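You operate a simulated robot arm through the tools that you are given. There is no shell and no other tool. Be economical: measure what you need, move in short steps, check, and stop when the job is done.

You run a simulated two-armed robot. Do the job below in one go: nothing can be reset, and whatever is moved stays where it is left.

Task
Fit the black cord end into the cord rail, then hold the rail and tighten its nut.
Fine: the cords are in the cord drawer; it ends shut. Where these are worked on the way, their far stop is far enough and under half their travel is too little: cord drawer.

The check looks at the end state, three seconds after you hand in, the way a careful person would. Anything else that was tipped, shoved, dropped, spilled or broken makes it a failure.

Robot
Two 7-joint arms with two-finger parallel grippers on one trunk, on a base that drives. Base frame: it is fixed to the floor where the robot stands at the start and does not move with it; the origin is under the middle of the robot, x ahead of it, y to its left, z up; the surface under the hand at the start is at about z = 850. Lengths are in mm, angles in degrees, forces in N, time in s.
The left shoulder is at the start at [70, 163, 1245], the right one opposite. With the tool pointing down near the work surface each hand reaches from about 380 to 880 mm from the robot's upright axis, wherever it stands, measured 20 degrees to its own side. Places, roughly: clamp bore [700, -300, 900]; cord drawer [900, -100, 700]; rail wing nut [700, -300, 900]. Payload 3.43 kg a hand.
Tool frame (each hand has its own): the origin (TCP) lies between the finger pads and is the grasp point; the fingertips stand 34 mm ahead of it; z points along the fingers, y is the line along which they close. Largest opening 128 mm; finger width 24, thickness 12; the body of the gripper, 48 by 130 mm, starts 96 mm behind the TCP.
Orientation is that of the tool frame in the base frame, as a unit quaternion [x, y, z, w]. With the fingers straight down and closing along the base's y, the tool's x points along the base's -x, its y along +y and its z along -z.

Tools
- The arms move only by the tool arm_command. It takes "left_series", "right_series" or both (then of equal length, played together; a hand with none holds still); each is a list of rows, each an object of numbers (a shift or turn left out is 0, a gripper value left out holds the last): "claw": the opening, from 0 (shut) to 1 (fully open); "tx", "ty", "tz": the shift along the tool's x, y, z in m; "wx", "wy", "wz": the turn, a rotation vector about the tool's x, y, z in degrees. In form: [{"claw": .., "tx": .., "ty": .., "tz": .., "wx": .., "wy": .., "wz": ..}, ...]. A call has 1 to 8 rows; each row shifts and turns the commanded pose from where the row before left it, along the tool's axes as they then stand. Each row takes 0.2 s and may step no farther than 50 mm and 8.6 degrees from the row before; otherwise, or with a gripper value out of range, the whole call is refused. A pose out of reach is approached as far as the arm can. The call stops where the force on the tool passes 40 N (or 10 N more than at its start, if that is more) or the arm is blocked; 0.2 s more then pass. The fingers move at their own pace (about 153 mm/s each) and stop on an object; they squeeze with about 45 N. The grip force told is the motor's: it shows also when the fingers shut on nothing. Time passes only in rows, and 0.2 s behind the last, so rows that do not move let the fingers close. The reply holds the time, the measured pose of the TCP, the force on the tool along the base axes, the opening and the grip force, in the units named above and with some noise, with the torque about the TCP (base axes, N m) and any sound that the robot's microphone picked up.
- Cameras (640 x 400 px; columns grow to the right, rows downward): "scene" is now at [135.3, -35.6, 1476]; the picture's right is [-0.26, -0.96, 0.00], its down [-0.60, 0.16, -0.78] and it looks along [0.76, -0.21, -0.62] (base axes); focal length 258 px, centre (320, 200). "left" rides on the left gripper at [76, 11, -160] in its tool frame; the picture's right is [-0.15, 0.99, 0.00], its down [-0.88, -0.13, -0.46] and it looks along [-0.45, -0.07, 0.89] (tool axes); focal length 234 px, centre (320, 200). "right" rides on the right gripper at [76, -11, -160] in its tool frame; the picture's right is [0.15, 0.99, 0.00], its down [-0.88, 0.13, -0.46] and it looks along [-0.45, 0.07, 0.89] (tool axes); focal length 234 px, centre (320, 200).
- camera(camera): a new picture of that camera. It takes no simulated time.
- raise_lower(by): slides the trunk up (or, below 0, down) by that many mm; the arms and the scene camera ride with it, the base frame stays. It gives what a move gives, with no picture.
- steer(legs): drives the robot by 1 to 6 legs, each [ahead, left, turn to the left] in mm, mm and degrees, along the robot's own axes; the way and the turn of a leg run together, so that a leg with both is an arc; at most 1500 mm and 180 degrees a leg. The arms and the cameras ride along, it lands a little off, and it stops where it bumps. It gives what a move gives.
- turn_head(pan, tilt): turns the head with the scene camera to pan (to the left, within 86 degrees either way) and tilt (down, from -29 to 69), counted from straight ahead of the robot. It gives what a move gives.
- measure_at(camera, pixels): for up to 12 pixels [column, row] of the newest picture of that camera ("zoom" is the newest enlarged one), the place [x, y, z] in the base frame of the surface seen there, good to about 2 mm, but the place of the scene camera against the robot may be out by one fixed shift of up to 18 mm in any direction. It takes no simulated time.
- inspect(camera, box): a new picture of the part [left, top, right, bottom] of that camera's present view, enlarged. It takes no simulated time.
- job_done(): hands the job in; it is judged then, once.

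Keep the steps short. Do not move on a guess: measure, check each grasp and each placing, and mend mistakes. In all there are 80 turns and 78 pictures (those below and enlarged ones count). Leave the grippers open and the arms clear of the work at the hand-in unless told otherwise, and finish with a single line.

The tools are called after "Emit:" as a command line: name --argument value ..., lists and objects as JSON in quotes. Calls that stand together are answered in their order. arm_command: Moves the arms, as the interface text tells. Its arguments: {"type":"object","properties":{"left_series":{"type":"array"},"right_series":{"type":"array"}},"required":[]} The other tools are called the same way: raise_lower (by) slides the trunk up or down; steer (legs) drives the base; turn_head (pan, tilt) turns the head that bears the scene camera; camera (camera) takes a picture; measure_at (camera, pixels) gives the place of the surface under pixels of a picture; inspect (camera, box) takes an enlarged picture of a part of a camera's view; job_done () hands the job in.

At the start:

```text
time: 0.0
left_tcp_pos: [514.3, 82.3, 1155.5]
left_orientation: [0.0, 1.0, 0.0, 0.001]
left_contact_force: [0.2, -0.3, -0.4]
left_torque: [-0.03, 0.02, -0.01]
left_opening: 127.9
left_gripper_force: 0.0
right_tcp_pos: [615.0, -327.7, 1150.9]
right_orientation: [0.0, 1.0, 0.001, 0.0]
right_contact_force: [-0.3, 0.1, -0.4]
right_torque: [0.02, -0.02, 0.01]
right_opening: 127.8
right_gripper_force: 0.0
trunk travel left (down, up): [-725.0, 215.0]
robot x, y, heading: [-1.7, 0.6, 0.0]
head pan, tilt: [-15.3, 38.3]
```

scene: 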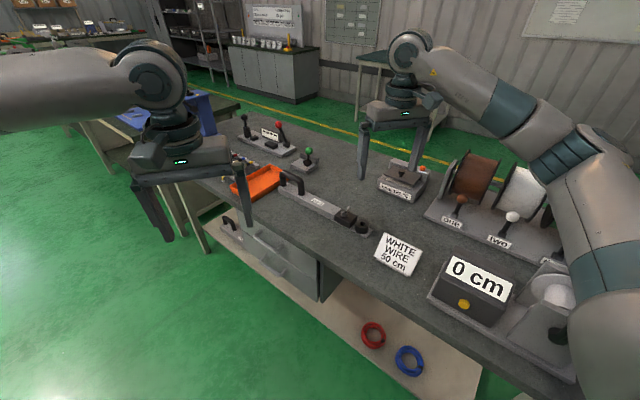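
right: 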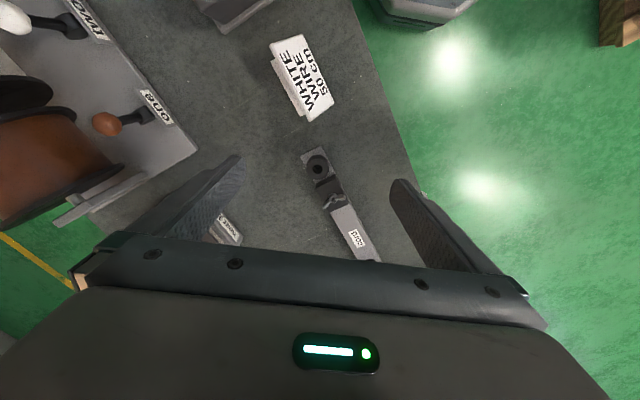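
left: 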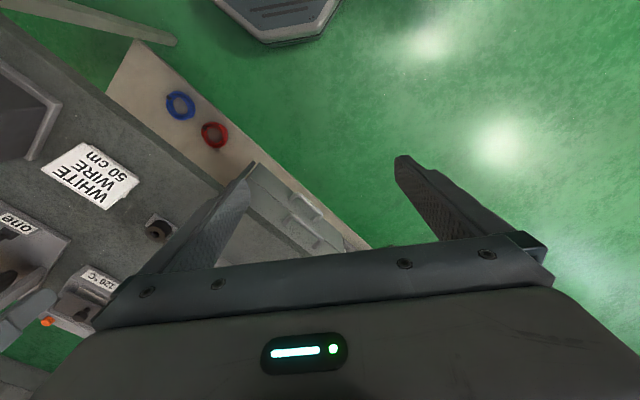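

I see a bench with a dark rail, a block with a hole near (345,215) and drawers under the bench. I'll enlarge the rail area and the drawers.

Emit:
inspect --camera "scene" --box '[220, 130, 420, 255]'

Emit:
inspect --camera "scene" --box '[200, 190, 360, 310]'

Emit:
inspect --camera "right" --box '[200, 120, 420, 280]'

```text
3.20 times, centred on (320, 192) of scene
```

zoom: 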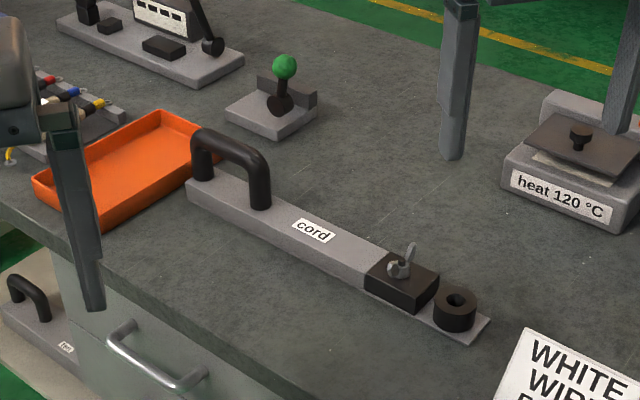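

```text
3.33 times, centred on (280, 250) of scene
```

zoom: 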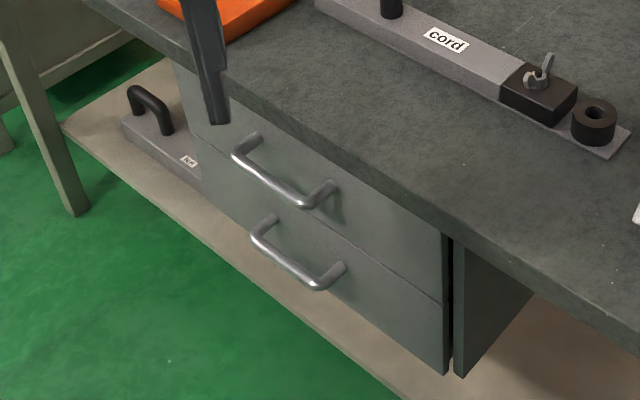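

```text
2.50 times, centred on (310, 200) of right
```

zoom: 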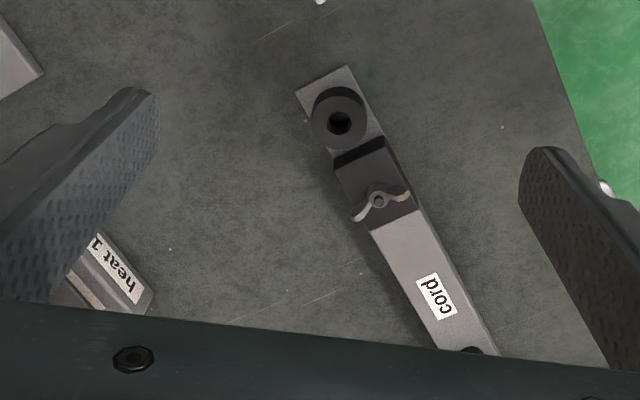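

I'll measure the rail parts, the drawer handles and the bench edge.

Emit:
measure_at --camera "scene" --pixels '[[262, 238], [276, 246], [268, 261], [278, 267], [346, 208], [363, 223], [340, 214], [292, 174], [318, 204], [250, 215], [340, 265], [300, 258]]'

Emit:
measure_at --camera "zoom" --pixels '[[339, 122], [322, 100], [360, 100], [378, 200], [356, 214], [400, 190], [370, 165], [400, 260], [310, 85], [347, 68], [230, 280], [440, 345]]'

```text
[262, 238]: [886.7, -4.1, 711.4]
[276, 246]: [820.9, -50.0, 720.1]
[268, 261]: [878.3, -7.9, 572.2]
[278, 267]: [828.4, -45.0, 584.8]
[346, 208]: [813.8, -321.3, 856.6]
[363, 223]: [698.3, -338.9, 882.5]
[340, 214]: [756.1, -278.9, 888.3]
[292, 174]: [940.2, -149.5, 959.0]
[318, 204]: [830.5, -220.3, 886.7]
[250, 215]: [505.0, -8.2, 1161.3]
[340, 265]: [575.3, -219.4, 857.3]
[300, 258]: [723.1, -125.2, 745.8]
```

```text
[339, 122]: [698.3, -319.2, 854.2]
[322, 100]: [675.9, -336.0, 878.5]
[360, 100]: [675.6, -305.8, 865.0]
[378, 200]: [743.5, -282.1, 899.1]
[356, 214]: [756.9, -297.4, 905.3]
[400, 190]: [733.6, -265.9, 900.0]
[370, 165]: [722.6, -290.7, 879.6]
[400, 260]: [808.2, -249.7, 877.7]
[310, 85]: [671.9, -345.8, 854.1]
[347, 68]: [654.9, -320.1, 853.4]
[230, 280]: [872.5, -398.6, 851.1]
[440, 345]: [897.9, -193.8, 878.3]
```

The bench runs at an angle (along about (0.82,0.57)), so I'll have to drive around to face the drawers. I'll look left first to check the floor is free.

Emit:
turn_head --pan 40 --tilt 35

Emit:
camera --camera "scene"

```text
time: 1.2
left_tcp_pos: [514.5, 81.4, 1155.9]
left_orientation: [-0.001, 1.0, 0.001, -0.001]
left_contact_force: [0.7, 0.2, 1.2]
left_torque: [0.0, -0.01, 0.0]
left_opening: 128.2
left_gripper_force: 0.1
right_tcp_pos: [614.7, -326.8, 1150.4]
right_orientation: [0.0, 1.0, 0.0, 0.0]
right_contact_force: [-0.3, 0.5, -0.4]
right_torque: [-0.04, -0.01, 0.0]
right_opening: 128.0
right_gripper_force: 0.1
trunk travel left (down, up): [-725.0, 215.0]
robot x, y, heading: [3.1, 0.6, 0.2]
head pan, tilt: [40.0, 35.0]
```

```text
71 pictures are left
```

scene: 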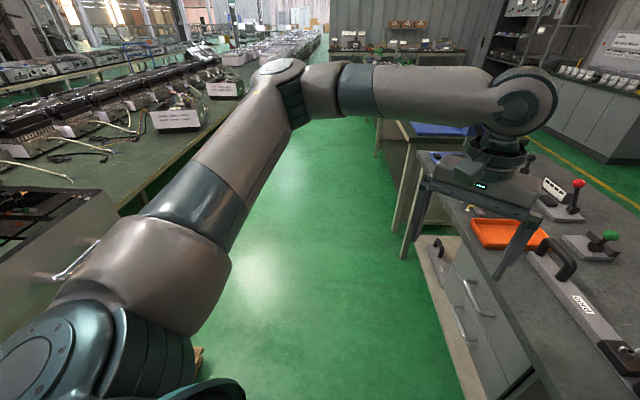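

There is a second bench line to the left, so I'll measure how wide the aisle is.

Emit:
measure_at --camera "scene" --pixels '[[118, 207], [190, 148], [95, 240], [250, 350], [380, 350], [440, 390], [395, 250], [20, 260], [550, 395], [463, 225], [225, 110], [500, 320]]'

```text
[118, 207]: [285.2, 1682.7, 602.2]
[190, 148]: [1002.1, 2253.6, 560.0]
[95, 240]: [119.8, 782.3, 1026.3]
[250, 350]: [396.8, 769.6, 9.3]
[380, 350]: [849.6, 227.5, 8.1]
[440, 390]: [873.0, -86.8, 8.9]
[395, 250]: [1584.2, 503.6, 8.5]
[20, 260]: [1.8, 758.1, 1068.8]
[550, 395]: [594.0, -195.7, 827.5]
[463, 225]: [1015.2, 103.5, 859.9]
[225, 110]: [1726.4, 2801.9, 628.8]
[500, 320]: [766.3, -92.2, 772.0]
```

Something tall stands at about (120,780). I'll look at it more closely.

Emit:
turn_head --pan 82 --tilt 40

Emit:
camera --camera "scene"

```text
time: 2.3
left_tcp_pos: [514.9, 82.1, 1155.5]
left_orientation: [-0.001, 1.0, 0.0, -0.001]
left_contact_force: [0.1, -0.2, -0.4]
left_torque: [-0.02, 0.01, -0.02]
left_opening: 128.0
left_gripper_force: 0.1
right_tcp_pos: [614.4, -327.8, 1150.8]
right_orientation: [0.0, 1.0, 0.001, 0.0]
right_contact_force: [0.4, -0.8, -0.7]
right_torque: [0.0, -0.01, 0.01]
right_opening: 127.9
right_gripper_force: 0.1
trunk travel left (down, up): [-725.0, 215.0]
robot x, y, heading: [-1.6, 1.9, 0.0]
head pan, tilt: [82.0, 40.0]
```

```text
70 pictures are left
```

scene: 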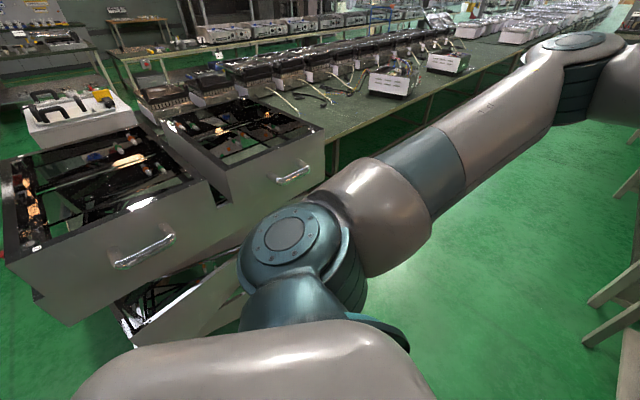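

Emit:
measure_at --camera "scene" --pixels '[[300, 180], [215, 212], [323, 135], [20, 260], [140, 260], [110, 320], [325, 175], [600, 300], [200, 320], [100, 350], [420, 310], [130, 390]]'

```text
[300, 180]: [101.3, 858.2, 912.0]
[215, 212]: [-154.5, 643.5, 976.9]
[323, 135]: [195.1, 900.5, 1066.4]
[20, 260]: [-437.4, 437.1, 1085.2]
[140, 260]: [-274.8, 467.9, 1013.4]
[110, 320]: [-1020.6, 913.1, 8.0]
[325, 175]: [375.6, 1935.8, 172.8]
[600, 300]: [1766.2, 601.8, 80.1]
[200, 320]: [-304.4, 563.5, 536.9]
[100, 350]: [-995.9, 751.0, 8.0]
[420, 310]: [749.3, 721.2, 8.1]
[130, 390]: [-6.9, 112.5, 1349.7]
```

The aisle is free enough. I'll drive diagonally ahead-left by (300, 445), then turn right 54.6° to face the drawers.

Emit:
steer --legs '[[300, 440, 0], [0, 0, -54.6]]'

Emit:
turn_head --pan 5 --tilt 50

Emit:
camera --camera "scene"

```text
time: 7.8
left_tcp_pos: [672.5, 71.9, 1156.0]
left_orientation: [0.452, 0.892, 0.001, -0.001]
left_contact_force: [-0.8, 0.9, 0.0]
left_torque: [0.02, -0.01, -0.04]
left_opening: 128.2
left_gripper_force: 0.1
right_tcp_pos: [400.6, -251.1, 1151.6]
right_orientation: [0.453, 0.891, 0.0, 0.0]
right_contact_force: [0.1, 0.4, -0.1]
right_torque: [-0.02, 0.03, 0.0]
right_opening: 128.1
right_gripper_force: 0.1
trunk travel left (down, up): [-725.0, 215.0]
robot x, y, heading: [301.7, 439.6, -53.8]
head pan, tilt: [82.0, 40.0]
```

```text
time: 9.3
left_tcp_pos: [672.4, 71.3, 1156.0]
left_orientation: [0.453, 0.892, 0.0, -0.001]
left_contact_force: [0.2, -0.3, -0.7]
left_torque: [0.0, -0.01, -0.01]
left_opening: 127.8
left_gripper_force: 0.1
right_tcp_pos: [400.6, -251.0, 1151.8]
right_orientation: [0.453, 0.891, 0.0, 0.0]
right_contact_force: [0.1, 0.5, 0.0]
right_torque: [-0.01, -0.04, 0.01]
right_opening: 128.2
right_gripper_force: 0.1
trunk travel left (down, up): [-725.0, 215.0]
robot x, y, heading: [304.5, 437.3, -54.0]
head pan, tilt: [5.0, 50.0]
```

```text
69 pictures are left
```

scene: 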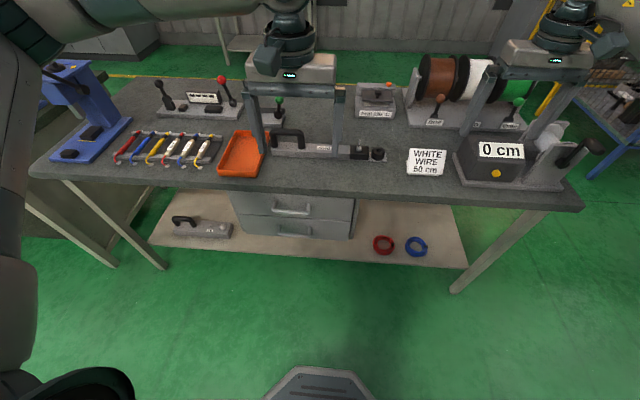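

I'm facing the bench. I'll enlarge the drawers and measure the upper handle.

Emit:
inspect --camera "scene" --box '[220, 180, 370, 250]'

Emit:
measure_at --camera "scene" --pixels '[[275, 211], [292, 213], [307, 213], [292, 204], [250, 202], [340, 215], [291, 234], [260, 184], [340, 192], [290, 130], [379, 155], [250, 212]]'

```text
4.27 times, centred on (295, 215) of scene
```

zoom: 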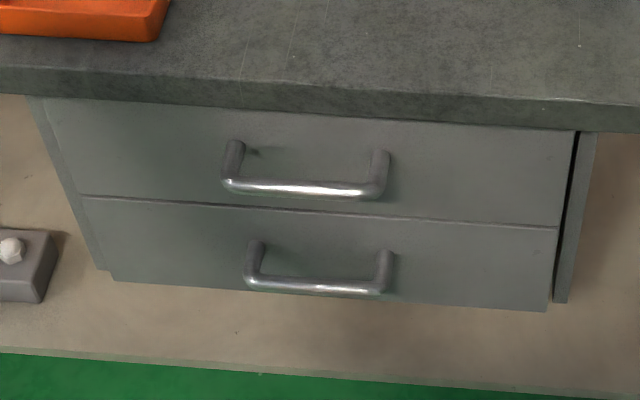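

```text
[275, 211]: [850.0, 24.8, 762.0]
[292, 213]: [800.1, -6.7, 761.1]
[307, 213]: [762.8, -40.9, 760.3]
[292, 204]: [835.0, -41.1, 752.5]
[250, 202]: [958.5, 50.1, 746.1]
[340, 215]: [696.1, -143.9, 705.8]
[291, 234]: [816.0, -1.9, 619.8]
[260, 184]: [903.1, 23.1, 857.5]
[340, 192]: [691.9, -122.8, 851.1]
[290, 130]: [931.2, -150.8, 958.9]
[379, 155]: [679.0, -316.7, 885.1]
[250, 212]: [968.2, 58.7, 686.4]
```

The upper handle bar is at about (806,-7,761) and sticks out past the bench edge. I'll roll the left hand 90° so it closes across the bar, and pull the right hand up and back.

Emit:
arm_command --left_series '[{"claw": 1, "wz": 8.5}, {"wz": 8.5}, {"wz": 8.5}, {"wz": 8.5}, {"wz": 8.5}, {"wz": 8.5}, {"wz": 8.5}, {"wz": 8.5}]' --right_series '[{"tz": -0.04, "tx": 0.02}, {"tz": -0.04, "tx": 0.02}, {"tz": -0.04, "tx": 0.02}, {"tz": -0.04, "tx": 0.02}, {"tz": -0.03}, {}, {}, {}]'

Emit:
arm_command --left_series '[{"wz": 8.5}, {"wz": 8.5}, {"wz": 5}, {"wx": -8.5}, {"wx": -8.5}, {"wx": -8.5}, {"wx": -8.5}, {"wx": -8.5}]'

Emit:
raise_lower --by -250

```text
time: 11.1
left_tcp_pos: [673.4, 71.5, 1156.7]
left_orientation: [0.874, 0.486, -0.001, -0.001]
left_contact_force: [-0.4, 0.3, -0.4]
left_torque: [0.01, 0.01, 0.01]
left_opening: 128.0
left_gripper_force: 0.1
right_tcp_pos: [352.2, -185.8, 1340.4]
right_orientation: [0.454, 0.891, 0.0, 0.001]
right_contact_force: [0.6, -0.6, 0.7]
right_torque: [-0.03, 0.01, 0.02]
right_opening: 128.0
right_gripper_force: 0.0
trunk travel left (down, up): [-725.0, 215.0]
robot x, y, heading: [304.1, 440.1, -53.9]
head pan, tilt: [5.0, 50.0]
```

```text
time: 12.9
left_tcp_pos: [673.0, 71.3, 1157.4]
left_orientation: [0.885, 0.291, 0.113, 0.345]
left_contact_force: [0.6, 0.2, -0.4]
left_torque: [0.04, -0.02, -0.03]
left_opening: 128.2
left_gripper_force: 0.1
right_tcp_pos: [352.2, -185.3, 1339.1]
right_orientation: [0.453, 0.892, 0.0, 0.0]
right_contact_force: [-0.5, 0.2, 0.3]
right_torque: [-0.03, -0.01, -0.02]
right_opening: 127.9
right_gripper_force: 0.0
trunk travel left (down, up): [-725.0, 215.0]
robot x, y, heading: [302.5, 437.5, -54.0]
head pan, tilt: [5.0, 50.0]
```

```text
time: 15.5
left_tcp_pos: [673.0, 70.6, 907.0]
left_orientation: [0.886, 0.29, 0.113, 0.345]
left_contact_force: [0.4, -0.4, 0.4]
left_torque: [0.0, 0.0, -0.03]
left_opening: 128.0
left_gripper_force: 0.2
right_tcp_pos: [350.6, -186.0, 1090.2]
right_orientation: [0.453, 0.891, 0.0, 0.0]
right_contact_force: [-0.7, 0.1, 0.0]
right_torque: [0.01, 0.01, 0.02]
right_opening: 128.0
right_gripper_force: 0.0
trunk travel left (down, up): [-475.0, 465.0]
robot x, y, heading: [301.6, 440.2, -53.8]
head pan, tilt: [5.0, 50.0]
```

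Tilt is now 42.5° as planned. I'll tilt 17° more, lower the trunk and look with the left camera.

Emit:
arm_command --left_series '[{"wx": -8.5}, {"wx": -8.5}]'

Emit:
raise_lower --by -100

Emit:
camera --camera "left"

```text
time: 16.1
left_tcp_pos: [672.9, 49.4, 909.4]
left_orientation: [0.825, 0.27, 0.155, 0.472]
left_contact_force: [0.4, -0.8, 0.0]
left_torque: [-0.04, -0.01, 0.05]
left_opening: 127.9
left_gripper_force: 0.1
left hand out of reach, approached as far as the arm can: row 2
right_tcp_pos: [353.4, -187.5, 1089.4]
right_orientation: [0.454, 0.891, 0.0, 0.0]
right_contact_force: [0.0, -1.0, 0.4]
right_torque: [0.02, -0.01, 0.01]
right_opening: 127.9
right_gripper_force: 0.1
trunk travel left (down, up): [-475.0, 465.0]
robot x, y, heading: [301.2, 435.7, -53.9]
head pan, tilt: [5.0, 50.0]
```

```text
time: 17.4
left_tcp_pos: [673.8, 50.1, 809.5]
left_orientation: [0.825, 0.271, 0.154, 0.471]
left_contact_force: [-0.8, -0.1, 0.2]
left_torque: [0.0, -0.01, 0.0]
left_opening: 128.0
left_gripper_force: 0.2
right_tcp_pos: [351.3, -186.8, 990.3]
right_orientation: [0.453, 0.892, -0.001, 0.001]
right_contact_force: [-0.1, 0.3, 0.0]
right_torque: [-0.03, -0.01, -0.03]
right_opening: 128.0
right_gripper_force: 0.0
trunk travel left (down, up): [-375.0, 565.0]
robot x, y, heading: [302.1, 439.2, -53.9]
head pan, tilt: [5.0, 50.0]
```

```text
67 pictures are left
```

left: 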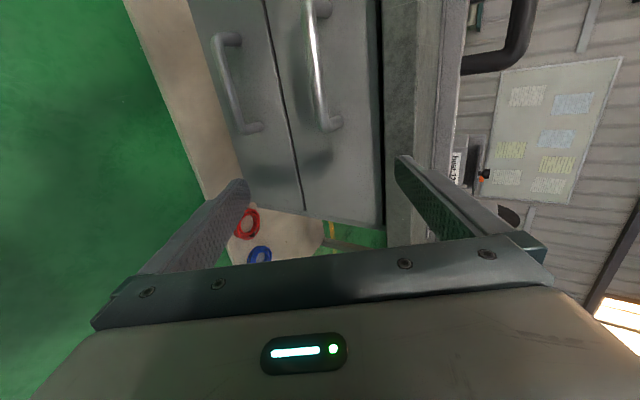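

The upper handle is in view at (305–330, 5–125). I'll measure it with the left camera, which moves with the hand.

Emit:
measure_at --camera "left" --pixels '[[312, 30], [316, 60], [320, 90], [324, 112], [340, 60], [345, 100], [300, 150], [225, 75], [437, 60], [425, 60], [382, 60], [335, 123]]'

Emit:
measure_at --camera "scene" --pixels '[[320, 368], [275, 380], [375, 385]]'

```text
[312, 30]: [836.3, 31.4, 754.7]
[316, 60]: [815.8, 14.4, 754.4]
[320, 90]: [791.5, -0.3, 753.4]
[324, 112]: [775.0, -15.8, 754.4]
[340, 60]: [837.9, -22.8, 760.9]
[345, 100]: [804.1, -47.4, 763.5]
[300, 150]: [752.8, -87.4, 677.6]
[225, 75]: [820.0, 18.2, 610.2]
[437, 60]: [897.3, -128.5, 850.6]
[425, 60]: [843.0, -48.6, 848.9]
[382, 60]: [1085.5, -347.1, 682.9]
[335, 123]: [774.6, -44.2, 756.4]
```

```text
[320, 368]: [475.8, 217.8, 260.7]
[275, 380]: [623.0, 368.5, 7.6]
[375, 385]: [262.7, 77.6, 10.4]
```

The bar centre is about (808,4,752) with a 33 mm gap behind it. I'll narrow the claw, line up and approach to 40 mm short.

Emit:
arm_command --left_series '[{"claw": 0.31, "tx": 0.04, "ty": 0.005}, {"tx": 0.0406, "ty": 0.005}, {"tz": 0.035}, {"tz": 0.035}, {}]'

Emit:
camera --camera "left"

```text
time: 18.6
left_tcp_pos: [781.6, 16.1, 788.9]
left_orientation: [0.825, 0.271, 0.155, 0.471]
left_contact_force: [-4.1, 9.5, 4.5]
left_torque: [0.34, 0.02, 0.03]
left_opening: 40.6
left_gripper_force: 0.9
left hand out of reach, approached as far as the arm can: row 1, 2
right_tcp_pos: [351.5, -185.0, 991.3]
right_orientation: [0.452, 0.892, -0.001, 0.0]
right_contact_force: [0.0, 0.5, -0.3]
right_torque: [-0.01, -0.02, 0.0]
right_opening: 127.8
right_gripper_force: 0.1
trunk travel left (down, up): [-375.0, 565.0]
robot x, y, heading: [299.1, 436.4, -54.0]
head pan, tilt: [5.0, 50.0]
```

```text
66 pictures are left
```

left: 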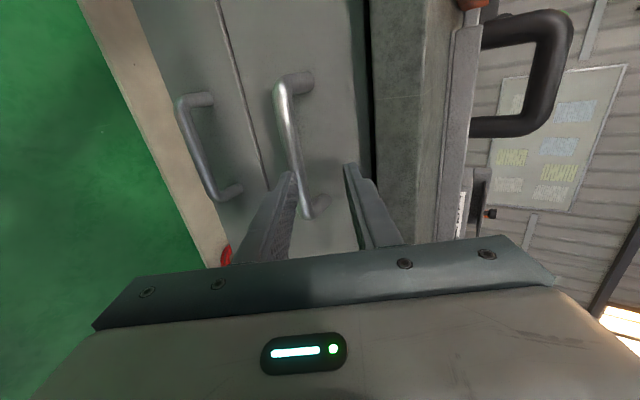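

There is a slight push of about 11 N, and the hand is higher and further in than planned. I'll back off 30 mm and lower along the tool's y.

Emit:
arm_command --left_series '[{"tz": -0.03}, {"ty": -0.01}, {}, {}]'

Emit:
camera --camera "left"

```text
time: 19.6
left_tcp_pos: [764.1, 39.9, 794.2]
left_orientation: [0.826, 0.271, 0.153, 0.47]
left_contact_force: [-0.1, -0.2, 0.5]
left_torque: [0.01, -0.03, 0.0]
left_opening: 39.6
left_gripper_force: 0.1
right_tcp_pos: [352.0, -186.6, 989.7]
right_orientation: [0.453, 0.891, 0.0, 0.001]
right_contact_force: [0.8, -0.9, -0.5]
right_torque: [-0.01, 0.03, 0.01]
right_opening: 127.8
right_gripper_force: 0.2
trunk travel left (down, up): [-375.0, 565.0]
robot x, y, heading: [302.7, 437.5, -53.9]
head pan, tilt: [5.0, 50.0]
```

```text
65 pictures are left
```

left: 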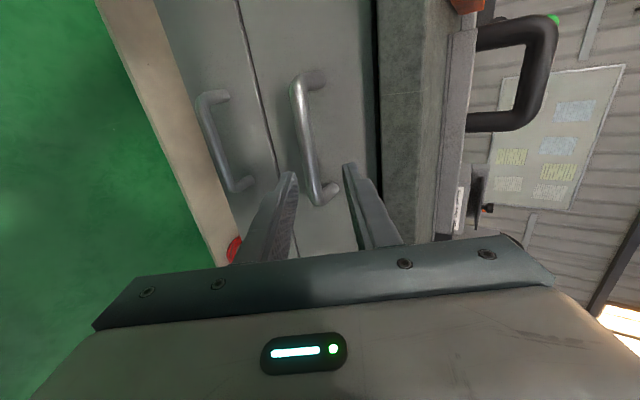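

The force is gone. I'll measure the bar and the bench front edge again from here.

Emit:
measure_at --camera "left" --pixels '[[297, 85], [300, 110], [305, 140], [311, 165], [318, 200], [345, 100], [395, 100], [425, 100], [380, 60], [295, 180], [345, 172], [330, 190]]'

```text
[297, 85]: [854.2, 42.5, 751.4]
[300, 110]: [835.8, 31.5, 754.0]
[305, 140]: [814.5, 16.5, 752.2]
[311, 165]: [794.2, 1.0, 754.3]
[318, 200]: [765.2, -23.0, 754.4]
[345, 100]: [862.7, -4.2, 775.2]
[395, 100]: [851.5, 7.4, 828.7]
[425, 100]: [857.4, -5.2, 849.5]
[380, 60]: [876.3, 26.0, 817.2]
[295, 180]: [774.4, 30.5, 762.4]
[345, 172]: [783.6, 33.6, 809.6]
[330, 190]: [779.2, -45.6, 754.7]
```

The bench face is at f≈487 and z 817–850, and the bar is at z≈752. I'll correct sideways and down, then move in and close.

Emit:
arm_command --left_series '[{"tx": 0.018, "ty": -0.009}, {"tz": 0.025}, {"tz": 0.024}, {}]'

Emit:
camera --camera "left"

```text
time: 20.6
left_tcp_pos: [800.4, 21.2, 760.8]
left_orientation: [0.825, 0.271, 0.154, 0.471]
left_contact_force: [0.1, -0.7, -0.2]
left_torque: [0.0, 0.03, 0.01]
left_opening: 39.8
left_gripper_force: 0.0
right_tcp_pos: [352.0, -185.9, 990.4]
right_orientation: [0.454, 0.891, -0.001, 0.0]
right_contact_force: [-0.3, 1.3, 0.2]
right_torque: [0.02, -0.01, -0.03]
right_opening: 128.2
right_gripper_force: 0.0
trunk travel left (down, up): [-375.0, 565.0]
robot x, y, heading: [305.1, 438.0, -53.8]
head pan, tilt: [5.0, 50.0]
```

```text
64 pictures are left
```

left: 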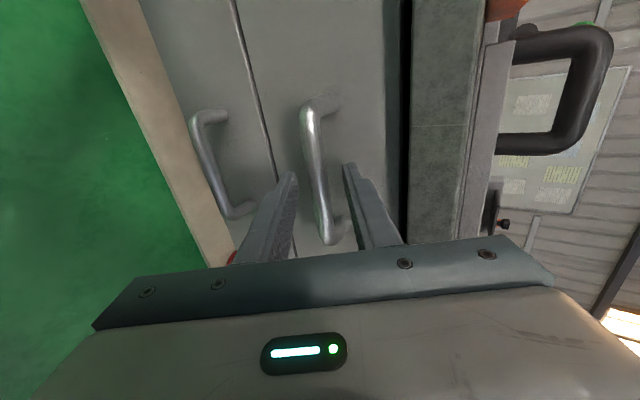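

The bar sits between the fingers with no contact, so I'll close on it.

Emit:
arm_command --left_series '[{"claw": 0}, {}, {}]'

```text
time: 21.4
left_tcp_pos: [800.2, 20.2, 759.3]
left_orientation: [0.826, 0.271, 0.154, 0.469]
left_contact_force: [-2.4, 3.6, -6.1]
left_torque: [0.08, 0.11, 0.03]
left_opening: 15.7
left_gripper_force: 45.3
right_tcp_pos: [351.8, -185.9, 989.9]
right_orientation: [0.453, 0.892, 0.0, 0.0]
right_contact_force: [0.1, -0.5, -0.2]
right_torque: [0.01, -0.02, 0.02]
right_opening: 128.1
right_gripper_force: 0.0
trunk travel left (down, up): [-375.0, 565.0]
robot x, y, heading: [302.9, 437.3, -53.9]
head pan, tilt: [5.0, 50.0]
```

Gripped at 15.7 mm. I'll pull 80 mm straight out of the bench.

Emit:
arm_command --left_series '[{"ty": -0.0102, "tz": -0.0172}, {"ty": -0.0102, "tz": -0.0172}, {"ty": -0.0102, "tz": -0.0172}, {"ty": -0.0102, "tz": -0.0172}]'

```text
time: 22.4
left_tcp_pos: [765.4, 68.0, 760.6]
left_orientation: [0.824, 0.274, 0.157, 0.471]
left_contact_force: [17.8, 11.9, 3.8]
left_torque: [0.14, -0.32, -0.15]
left_opening: 15.7
left_gripper_force: 45.3
left hand out of reach, approached as far as the arm can: row 4
right_tcp_pos: [355.3, -185.0, 990.6]
right_orientation: [0.452, 0.892, -0.001, 0.0]
right_contact_force: [0.3, 1.1, 0.1]
right_torque: [0.0, -0.03, -0.05]
right_opening: 127.9
right_gripper_force: 0.1
trunk travel left (down, up): [-375.0, 565.0]
robot x, y, heading: [304.0, 435.6, -53.7]
head pan, tilt: [5.0, 50.0]
```

It moved 59 mm, then the arm's near limit stopped it. I'll draw the drawer further by driving back 120 mm with the grip held.

Emit:
steer --legs '[[-120, 0, 0]]'

Emit:
camera --camera "scene"

```text
time: 23.7
left_tcp_pos: [692.3, 163.2, 759.5]
left_orientation: [0.826, 0.271, 0.155, 0.47]
left_contact_force: [22.5, 15.2, 10.8]
left_torque: [0.21, -0.58, 0.8]
left_opening: 15.6
left_gripper_force: 45.4
right_tcp_pos: [281.5, -87.3, 992.1]
right_orientation: [0.453, 0.892, -0.001, 0.0]
right_contact_force: [-0.6, 0.6, -0.2]
right_torque: [-0.01, -0.02, -0.01]
right_opening: 128.0
right_gripper_force: 0.1
trunk travel left (down, up): [-375.0, 565.0]
robot x, y, heading: [233.3, 533.0, -54.0]
head pan, tilt: [5.0, 50.0]
```

```text
63 pictures are left
```

scene: 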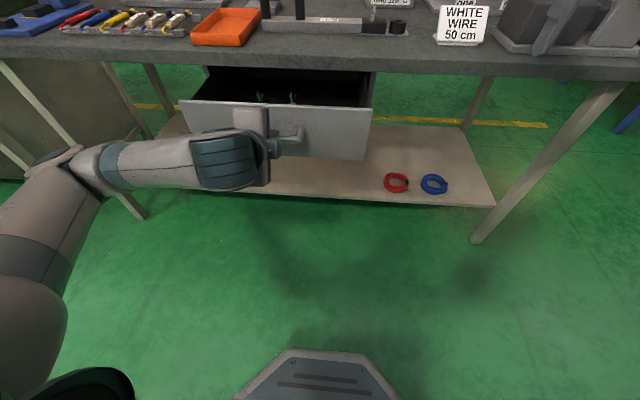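

The drawer is about 178 mm open with small items inside. I'll enlarge it.

Emit:
inspect --camera "scene" --box '[180, 60, 380, 185]'

```text
3.20 times, centred on (280, 122) of scene
```

zoom: 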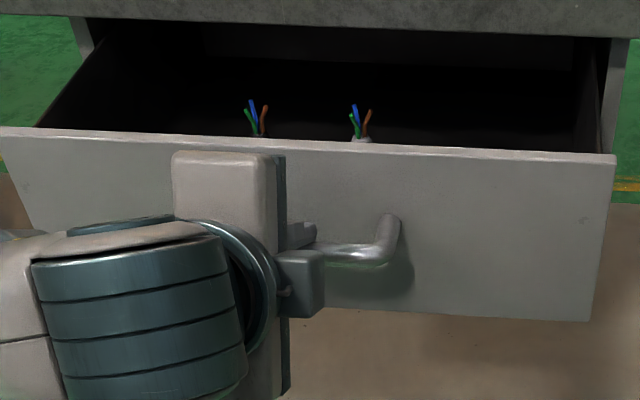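

Two cord ends stand in the drawer. I'll measure where they are.

Emit:
measure_at --camera "zoom" --pixels '[[262, 128], [360, 138], [256, 110], [366, 125], [400, 146], [150, 137], [590, 100], [60, 90], [590, 30], [250, 35]]'

```text
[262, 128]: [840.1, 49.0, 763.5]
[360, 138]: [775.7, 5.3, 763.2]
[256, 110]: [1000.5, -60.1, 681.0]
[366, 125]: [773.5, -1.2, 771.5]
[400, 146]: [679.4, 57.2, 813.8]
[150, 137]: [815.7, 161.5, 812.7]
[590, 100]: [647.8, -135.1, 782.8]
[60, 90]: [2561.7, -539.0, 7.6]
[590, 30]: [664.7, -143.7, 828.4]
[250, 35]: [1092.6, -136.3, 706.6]
```

The cords stand roughly 60 mm in front of the bench edge. I want the drawer open further, but at this tilt the arm can't come closer. I'll loosen the grip slightly and swing the hand upright around the bar.

Emit:
arm_command --left_series '[{"claw": 0.2}, {"wx": 8.5, "ty": 0.003}, {"wx": 8.5, "ty": 0.003}, {"wx": 8.5, "ty": 0.003}, {"wx": 8.5, "ty": 0.003}, {"wx": 8.5, "ty": 0.003}, {"wx": 8.5, "ty": 0.003}, {"wx": 8.5, "ty": 0.003}]'

Emit:
camera --camera "left"

```text
time: 25.5
left_tcp_pos: [701.2, 147.6, 768.6]
left_orientation: [0.95, 0.313, 0.0, -0.003]
left_contact_force: [0.3, -0.4, 0.5]
left_torque: [0.03, -0.02, -0.03]
left_opening: 25.6
left_gripper_force: 0.1
right_tcp_pos: [282.0, -90.1, 989.9]
right_orientation: [0.453, 0.891, 0.0, 0.0]
right_contact_force: [0.4, -0.6, 0.3]
right_torque: [-0.01, 0.02, 0.03]
right_opening: 128.1
right_gripper_force: 0.0
trunk travel left (down, up): [-375.0, 565.0]
robot x, y, heading: [232.9, 536.3, -53.8]
head pan, tilt: [5.0, 50.0]
```

```text
61 pictures are left
```

left: 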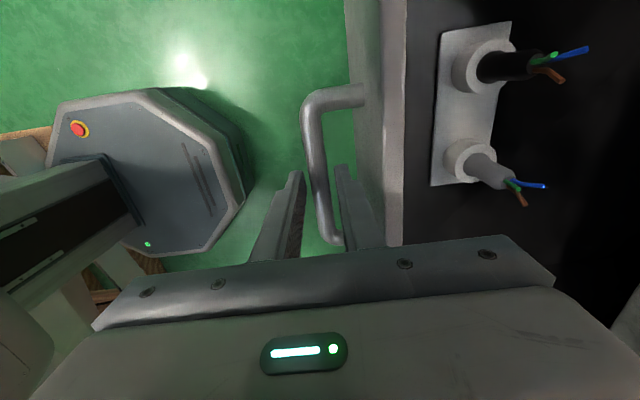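

The hand is now upright astride the bar with no contact, and the black cord (500,65) and grey cord (490,170) are visible. I'll close and pull the drawer further.

Emit:
arm_command --left_series '[{"claw": 0}, {}, {"ty": -0.025}, {"ty": -0.025}, {"ty": -0.025}, {"ty": -0.025}]'

```text
time: 26.9
left_tcp_pos: [641.0, 228.7, 769.7]
left_orientation: [0.95, 0.312, 0.001, -0.003]
left_contact_force: [-2.4, 1.3, -9.6]
left_torque: [-0.32, 0.27, -0.12]
left_opening: 15.6
left_gripper_force: 45.1
right_tcp_pos: [280.7, -90.2, 988.8]
right_orientation: [0.453, 0.891, 0.0, 0.0]
right_contact_force: [0.0, -0.8, -0.6]
right_torque: [-0.01, 0.01, 0.02]
right_opening: 128.1
right_gripper_force: 0.1
trunk travel left (down, up): [-375.0, 565.0]
robot x, y, heading: [232.7, 533.6, -54.0]
head pan, tilt: [5.0, 50.0]
```

Now about 280 mm open with no stop felt. I'll pull 60 mm more and look.

Emit:
arm_command --left_series '[{"ty": -0.02}, {"ty": -0.02}, {"ty": -0.02}]'

Emit:
camera --camera "left"

```text
time: 27.7
left_tcp_pos: [607.8, 277.2, 770.1]
left_orientation: [0.95, 0.313, 0.0, -0.002]
left_contact_force: [-6.1, -3.1, -21.9]
left_torque: [-0.15, 0.12, -0.17]
left_opening: 15.5
left_gripper_force: 45.3
right_tcp_pos: [282.7, -91.8, 988.8]
right_orientation: [0.453, 0.891, 0.001, -0.001]
right_contact_force: [0.6, 0.6, -0.1]
right_torque: [0.0, -0.01, -0.04]
right_opening: 127.8
right_gripper_force: 0.0
trunk travel left (down, up): [-375.0, 565.0]
robot x, y, heading: [233.9, 535.5, -53.8]
head pan, tilt: [5.0, 50.0]
```

```text
60 pictures are left
```

left: 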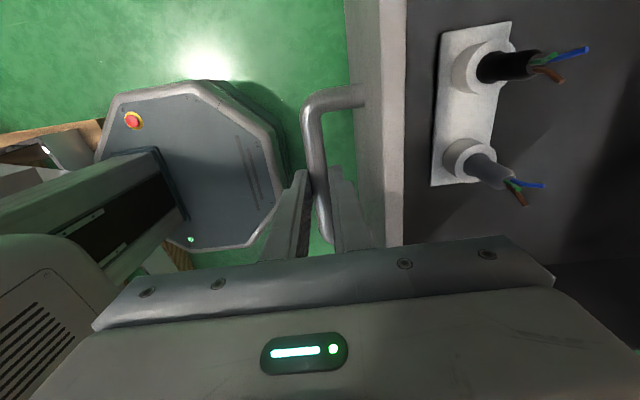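

Open about 340 mm, which is plenty. I'll measure the black cord.

Emit:
measure_at --camera "left" --pixels '[[490, 66], [505, 65], [520, 64], [535, 62], [463, 68], [480, 45], [485, 168], [505, 178], [425, 100], [390, 100], [450, 110], [498, 55]]'

Emit:
inspect --camera "left" --box '[420, 10, 600, 220]'

```text
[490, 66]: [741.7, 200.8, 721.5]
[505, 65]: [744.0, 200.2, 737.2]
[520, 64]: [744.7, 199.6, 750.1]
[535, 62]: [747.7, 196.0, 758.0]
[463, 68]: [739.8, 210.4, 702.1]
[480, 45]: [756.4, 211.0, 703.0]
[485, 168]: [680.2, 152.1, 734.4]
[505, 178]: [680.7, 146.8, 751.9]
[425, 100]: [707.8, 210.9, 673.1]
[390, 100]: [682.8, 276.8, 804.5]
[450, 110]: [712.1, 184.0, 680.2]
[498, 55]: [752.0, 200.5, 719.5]
```

```text
1.90 times, centred on (510, 115) of left
```

zoom: 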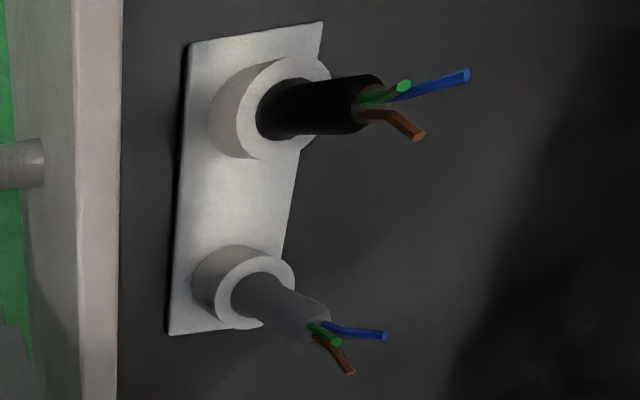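

The black jacket runs from z≈704 to 757 on an axis near (748,193). I'll release the handle, lift straight up and stop above the cord.

Emit:
arm_command --left_series '[{"claw": 0.2}, {}, {"tz": -0.04}, {"tz": -0.04}, {"tz": -0.04}, {}]'

Emit:
arm_command --left_series '[{"tx": 0.021, "ty": 0.04}, {"tx": 0.021, "ty": 0.04}, {"tx": 0.0205, "ty": 0.04}, {"ty": 0.031}, {"claw": 0.5}, {}]'

Emit:
camera --camera "left"

```text
time: 29.1
left_tcp_pos: [608.0, 275.2, 890.4]
left_orientation: [0.95, 0.312, 0.001, -0.003]
left_contact_force: [0.1, 0.0, -0.2]
left_torque: [0.03, -0.04, 0.02]
left_opening: 25.6
left_gripper_force: 0.0
right_tcp_pos: [281.9, -91.0, 988.9]
right_orientation: [0.453, 0.891, -0.001, 0.0]
right_contact_force: [-0.1, 0.8, 0.3]
right_torque: [-0.02, 0.03, 0.02]
right_opening: 128.4
right_gripper_force: 0.1
trunk travel left (down, up): [-375.0, 565.0]
robot x, y, heading: [229.5, 533.7, -53.5]
head pan, tilt: [5.0, 50.0]
```

```text
time: 30.5
left_tcp_pos: [745.4, 194.3, 888.2]
left_orientation: [0.95, 0.312, 0.0, -0.001]
left_contact_force: [-0.4, 0.0, -0.7]
left_torque: [0.03, -0.03, 0.04]
left_opening: 63.9
left_gripper_force: 0.0
right_tcp_pos: [280.9, -90.7, 991.1]
right_orientation: [0.454, 0.891, -0.001, -0.001]
right_contact_force: [0.3, 0.3, -0.6]
right_torque: [0.0, -0.02, -0.03]
right_opening: 128.1
right_gripper_force: 0.1
trunk travel left (down, up): [-375.0, 565.0]
robot x, y, heading: [232.5, 536.8, -53.9]
head pan, tilt: [5.0, 50.0]
```

```text
58 pictures are left
```

left: 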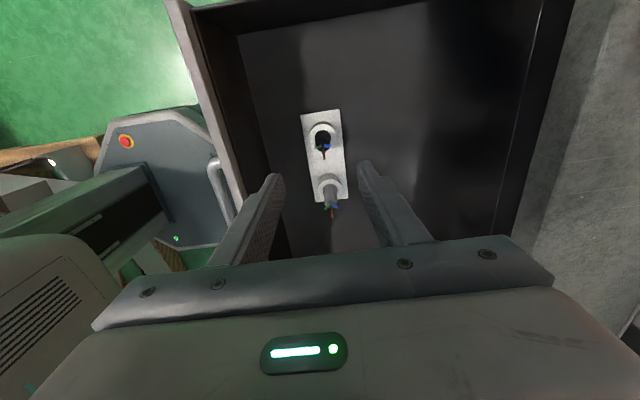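

I'm above the cords, so I'll enlarge and measure the black one.

Emit:
inspect --camera "left" --box '[270, 95, 390, 215]'

```text
3.33 times, centred on (330, 155) of left
```

zoom: 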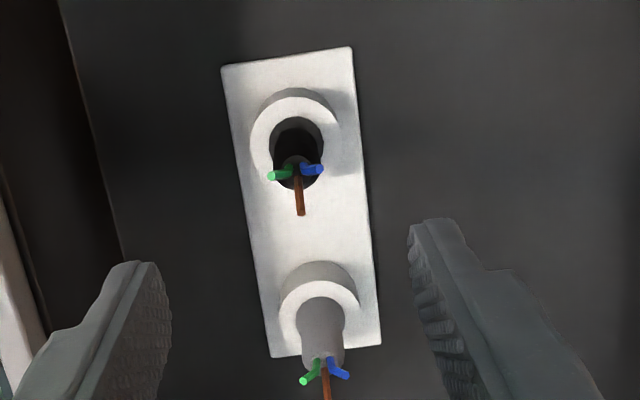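

I'll measure the jacket top and the socket rim on both sides.

Emit:
measure_at --camera "zoom" --pixels '[[258, 145], [332, 145], [293, 106], [282, 182], [311, 182], [297, 186], [275, 150], [320, 150], [297, 125], [240, 200], [350, 200]]'

```text
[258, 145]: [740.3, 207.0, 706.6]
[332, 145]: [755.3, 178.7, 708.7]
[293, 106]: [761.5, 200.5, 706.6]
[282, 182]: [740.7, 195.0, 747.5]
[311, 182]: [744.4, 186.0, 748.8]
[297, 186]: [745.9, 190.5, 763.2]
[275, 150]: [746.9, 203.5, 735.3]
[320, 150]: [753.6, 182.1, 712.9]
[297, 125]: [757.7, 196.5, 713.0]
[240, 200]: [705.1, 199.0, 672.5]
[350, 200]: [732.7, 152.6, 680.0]
```

The cord axis is (748.5,192.5). I'll shift 1.4 and 3.3 mm, go down to z≈752 and close gently on it.

Emit:
arm_command --left_series '[{"tx": 0.0014, "ty": 0.0033}, {"tz": 0.035}, {"tz": 0.035}, {"tz": 0.033}, {"tz": 0.033}, {}]'

Emit:
inspect --camera "left" --box '[220, 95, 440, 265]'

```text
time: 31.9
left_tcp_pos: [750.7, 191.5, 755.3]
left_orientation: [0.95, 0.313, 0.0, -0.002]
left_contact_force: [0.5, -0.3, -0.3]
left_torque: [-0.01, -0.01, -0.01]
left_opening: 63.8
left_gripper_force: 0.1
right_tcp_pos: [279.9, -90.3, 988.9]
right_orientation: [0.453, 0.892, 0.001, 0.0]
right_contact_force: [-0.7, 0.0, -0.7]
right_torque: [0.01, -0.04, -0.04]
right_opening: 128.2
right_gripper_force: 0.1
trunk travel left (down, up): [-375.0, 565.0]
robot x, y, heading: [234.8, 531.5, -53.8]
head pan, tilt: [5.0, 50.0]
```

```text
2.35 times, centred on (330, 180) of left
```

zoom: 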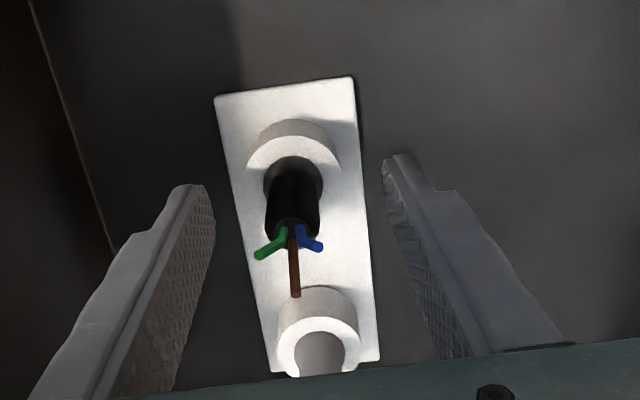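

The cord is centred between the fingers, so I'll close.

Emit:
arm_command --left_series '[{"claw": 0.22}, {"claw": 0}, {}, {}]'

Emit:
inspect --camera "left" --box '[220, 95, 440, 265]'

```text
time: 32.9
left_tcp_pos: [751.2, 191.1, 754.9]
left_orientation: [0.95, 0.314, 0.001, -0.002]
left_contact_force: [1.3, -0.8, 0.7]
left_torque: [-0.03, 0.0, 0.0]
left_opening: 17.6
left_gripper_force: 45.2
right_tcp_pos: [280.5, -90.0, 990.6]
right_orientation: [0.453, 0.892, 0.0, 0.0]
right_contact_force: [0.3, 0.7, -0.3]
right_torque: [-0.03, -0.04, 0.01]
right_opening: 127.8
right_gripper_force: 0.1
trunk travel left (down, up): [-375.0, 565.0]
robot x, y, heading: [234.0, 530.5, -53.9]
head pan, tilt: [5.0, 50.0]
```

```text
2.35 times, centred on (330, 180) of left
```

zoom: 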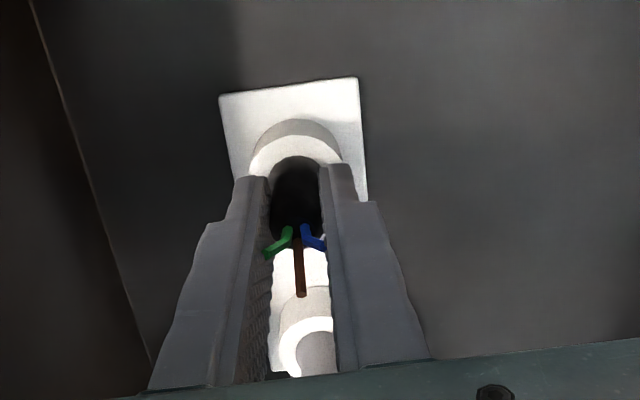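

The cord is gripped at 17.6 mm with no side force. I'll lift 150 mm straight up.

Emit:
arm_command --left_series '[{"tz": -0.015}, {"tz": -0.025}, {"tz": -0.035}, {"tz": -0.035}, {"tz": -0.04}, {}]'

Emit:
camera --camera "left"

Emit:
camera --camera "scene"

```text
time: 34.3
left_tcp_pos: [749.7, 188.4, 905.5]
left_orientation: [0.95, 0.313, 0.0, -0.002]
left_contact_force: [0.1, 0.0, -0.4]
left_torque: [0.03, 0.01, 0.03]
left_opening: 17.5
left_gripper_force: 44.9
right_tcp_pos: [281.6, -89.7, 990.0]
right_orientation: [0.453, 0.891, 0.0, 0.0]
right_contact_force: [-0.4, 0.2, -0.4]
right_torque: [-0.01, 0.03, 0.0]
right_opening: 127.9
right_gripper_force: 0.1
trunk travel left (down, up): [-375.0, 565.0]
robot x, y, heading: [230.7, 535.4, -53.7]
head pan, tilt: [5.0, 50.0]
```

```text
54 pictures are left
```

left: 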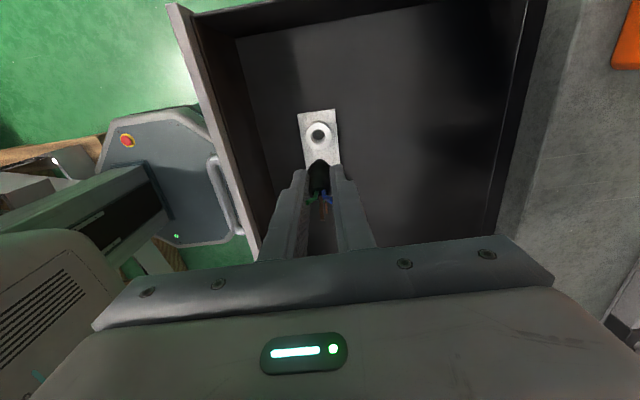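

```text
53 pictures are left
```

scene: 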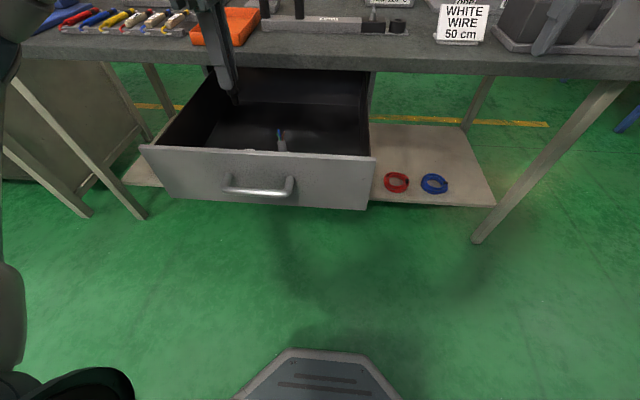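

The cord is out and its socket is empty. I'll raise the left hand 60 mm more, then shift the robot 100 mm left so the right hand can push the drawer handle shut.

Emit:
arm_command --left_series '[{"tz": -0.03}, {"tz": -0.03}, {}]' --right_series '[{"claw": 0}, {}, {}]'

Emit:
steer --legs '[[0, 110, 0]]'

Emit:
camera --camera "scene"

```text
time: 35.1
left_tcp_pos: [750.4, 189.6, 965.0]
left_orientation: [0.95, 0.313, -0.001, -0.003]
left_contact_force: [0.8, 0.1, 0.0]
left_torque: [-0.01, 0.01, -0.01]
left_opening: 17.7
left_gripper_force: 45.0
right_tcp_pos: [281.5, -90.8, 990.2]
right_orientation: [0.453, 0.891, -0.001, 0.0]
right_contact_force: [0.2, -1.0, 0.4]
right_torque: [-0.04, 0.01, -0.03]
right_opening: 0.0
right_gripper_force: 33.3
trunk travel left (down, up): [-375.0, 565.0]
robot x, y, heading: [233.0, 532.2, -54.1]
head pan, tilt: [5.0, 50.0]
```

```text
time: 36.3
left_tcp_pos: [841.0, 256.7, 965.4]
left_orientation: [0.949, 0.314, 0.0, -0.001]
left_contact_force: [0.2, 0.9, -0.6]
left_torque: [-0.03, 0.05, -0.04]
left_opening: 17.9
left_gripper_force: 45.2
right_tcp_pos: [374.7, -24.4, 990.6]
right_orientation: [0.452, 0.892, 0.0, 0.0]
right_contact_force: [0.8, -0.1, -0.6]
right_torque: [-0.05, 0.03, 0.02]
right_opening: 0.3
right_gripper_force: 32.7
trunk travel left (down, up): [-375.0, 565.0]
robot x, y, heading: [321.3, 602.7, -54.1]
head pan, tilt: [5.0, 50.0]
```

```text
52 pictures are left
```

scene: 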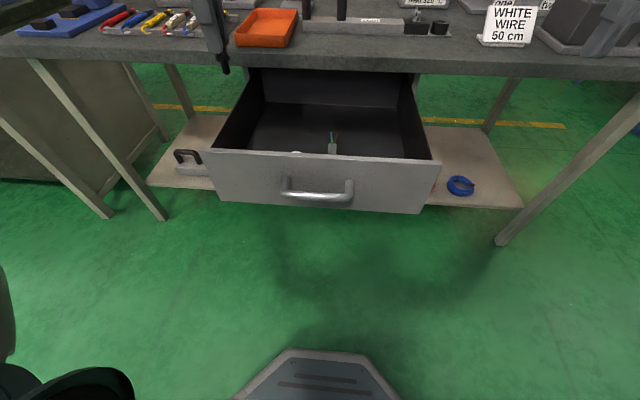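

The handle bar is at about f=127, l=655, z=750. I'll bring the closed right hand over, in front of the handle and still high.

Emit:
arm_command --right_series '[{"ty": 0.045, "tx": 0.018}, {"ty": 0.045, "tx": 0.018}, {"ty": 0.045, "tx": 0.018}, {"ty": 0.045, "tx": 0.018}, {"ty": 0.045, "tx": 0.018}, {"ty": 0.045, "tx": 0.018}, {"ty": 0.045, "tx": 0.018}, {"ty": 0.041, "tx": 0.018}]'

Emit:
camera --camera "right"

```text
time: 38.1
left_tcp_pos: [840.6, 257.4, 965.3]
left_orientation: [0.949, 0.314, -0.001, -0.001]
left_contact_force: [0.9, 0.1, -0.8]
left_torque: [-0.04, 0.05, 0.0]
left_opening: 17.6
left_gripper_force: 45.4
right_tcp_pos: [573.7, 301.5, 990.5]
right_orientation: [0.453, 0.892, 0.0, 0.0]
right_contact_force: [-0.2, 0.2, -0.2]
right_torque: [-0.02, 0.02, -0.01]
right_opening: 0.2
right_gripper_force: 32.4
trunk travel left (down, up): [-375.0, 565.0]
robot x, y, heading: [319.8, 601.9, -53.8]
head pan, tilt: [5.0, 50.0]
```

```text
51 pictures are left
```

right: 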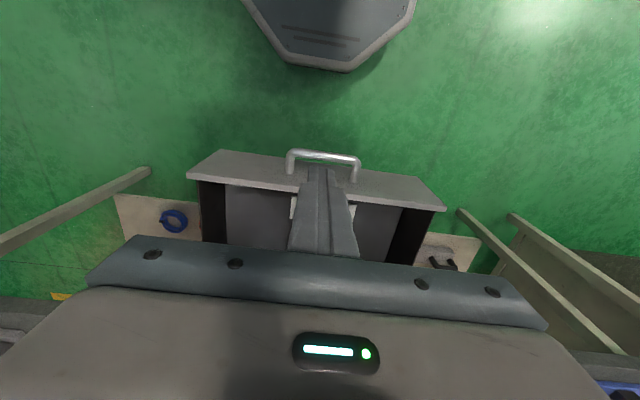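

I'll check the handle position with the right camera.

Emit:
measure_at --camera "right" --pixels '[[300, 153], [322, 155], [345, 158], [270, 170], [380, 185]]'

```text
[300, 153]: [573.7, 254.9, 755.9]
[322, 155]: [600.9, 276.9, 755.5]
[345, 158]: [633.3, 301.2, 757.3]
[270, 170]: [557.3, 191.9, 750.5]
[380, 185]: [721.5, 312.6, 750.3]
```

The bar is about 20 mm ahead of the finger line. I'll lower to z≈765 in front of it.

Emit:
arm_command --right_series '[{"tz": 0.045}, {"tz": 0.045}, {"tz": 0.045}, {"tz": 0.045}, {"tz": 0.045}, {}]'

Emit:
camera --camera "right"

```text
time: 39.5
left_tcp_pos: [839.2, 256.6, 966.4]
left_orientation: [0.949, 0.314, 0.0, -0.002]
left_contact_force: [0.5, 0.3, -0.4]
left_torque: [0.02, 0.02, -0.03]
left_opening: 17.6
left_gripper_force: 45.2
right_tcp_pos: [574.5, 302.2, 761.4]
right_orientation: [0.452, 0.892, 0.001, 0.0]
right_contact_force: [-0.7, 0.1, -0.9]
right_torque: [0.02, 0.0, -0.03]
right_opening: 0.0
right_gripper_force: 33.0
trunk travel left (down, up): [-375.0, 565.0]
robot x, y, heading: [319.7, 598.7, -54.2]
head pan, tilt: [5.0, 50.0]
```

```text
50 pictures are left
```

right: 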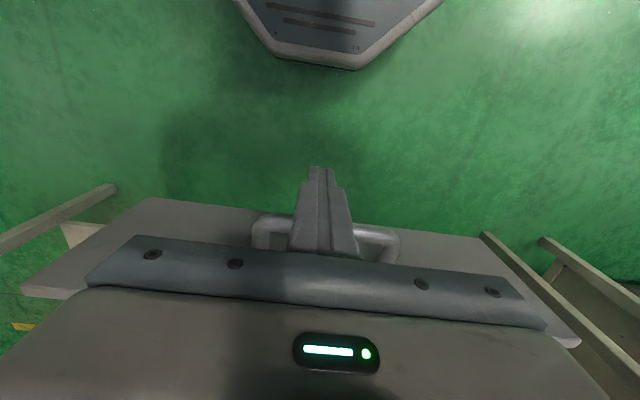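

The fingers are in front of the bar. I'll push the drawer in 300 mm.

Emit:
arm_command --right_series '[{"tx": -0.03}, {"tx": -0.04}, {"tx": -0.04}, {"tx": -0.04}, {"tx": -0.04}, {"tx": -0.04}, {"tx": -0.04}, {"tx": -0.03}]'

Emit:
camera --camera "scene"

```text
time: 41.3
left_tcp_pos: [839.7, 256.3, 964.5]
left_orientation: [0.949, 0.315, 0.0, -0.002]
left_contact_force: [0.9, -0.5, -0.8]
left_torque: [-0.03, 0.02, 0.04]
left_opening: 17.7
left_gripper_force: 45.5
right_tcp_pos: [751.8, 59.0, 764.6]
right_orientation: [0.452, 0.892, 0.0, 0.0]
right_contact_force: [0.2, -0.2, 1.4]
right_torque: [0.02, -0.01, -0.03]
right_opening: 0.0
right_gripper_force: 32.8
trunk travel left (down, up): [-375.0, 565.0]
robot x, y, heading: [318.1, 601.9, -53.7]
head pan, tilt: [5.0, 50.0]
```

```text
49 pictures are left
```

scene: 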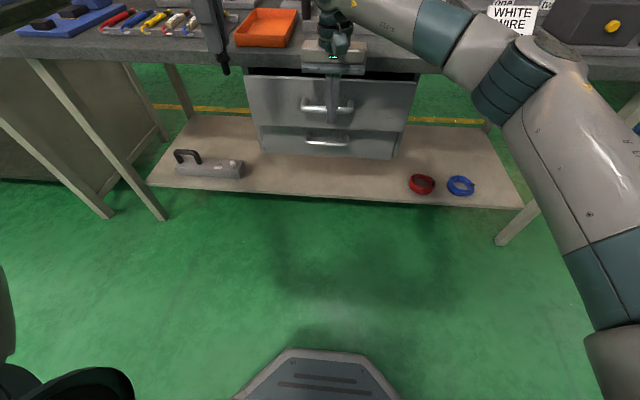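

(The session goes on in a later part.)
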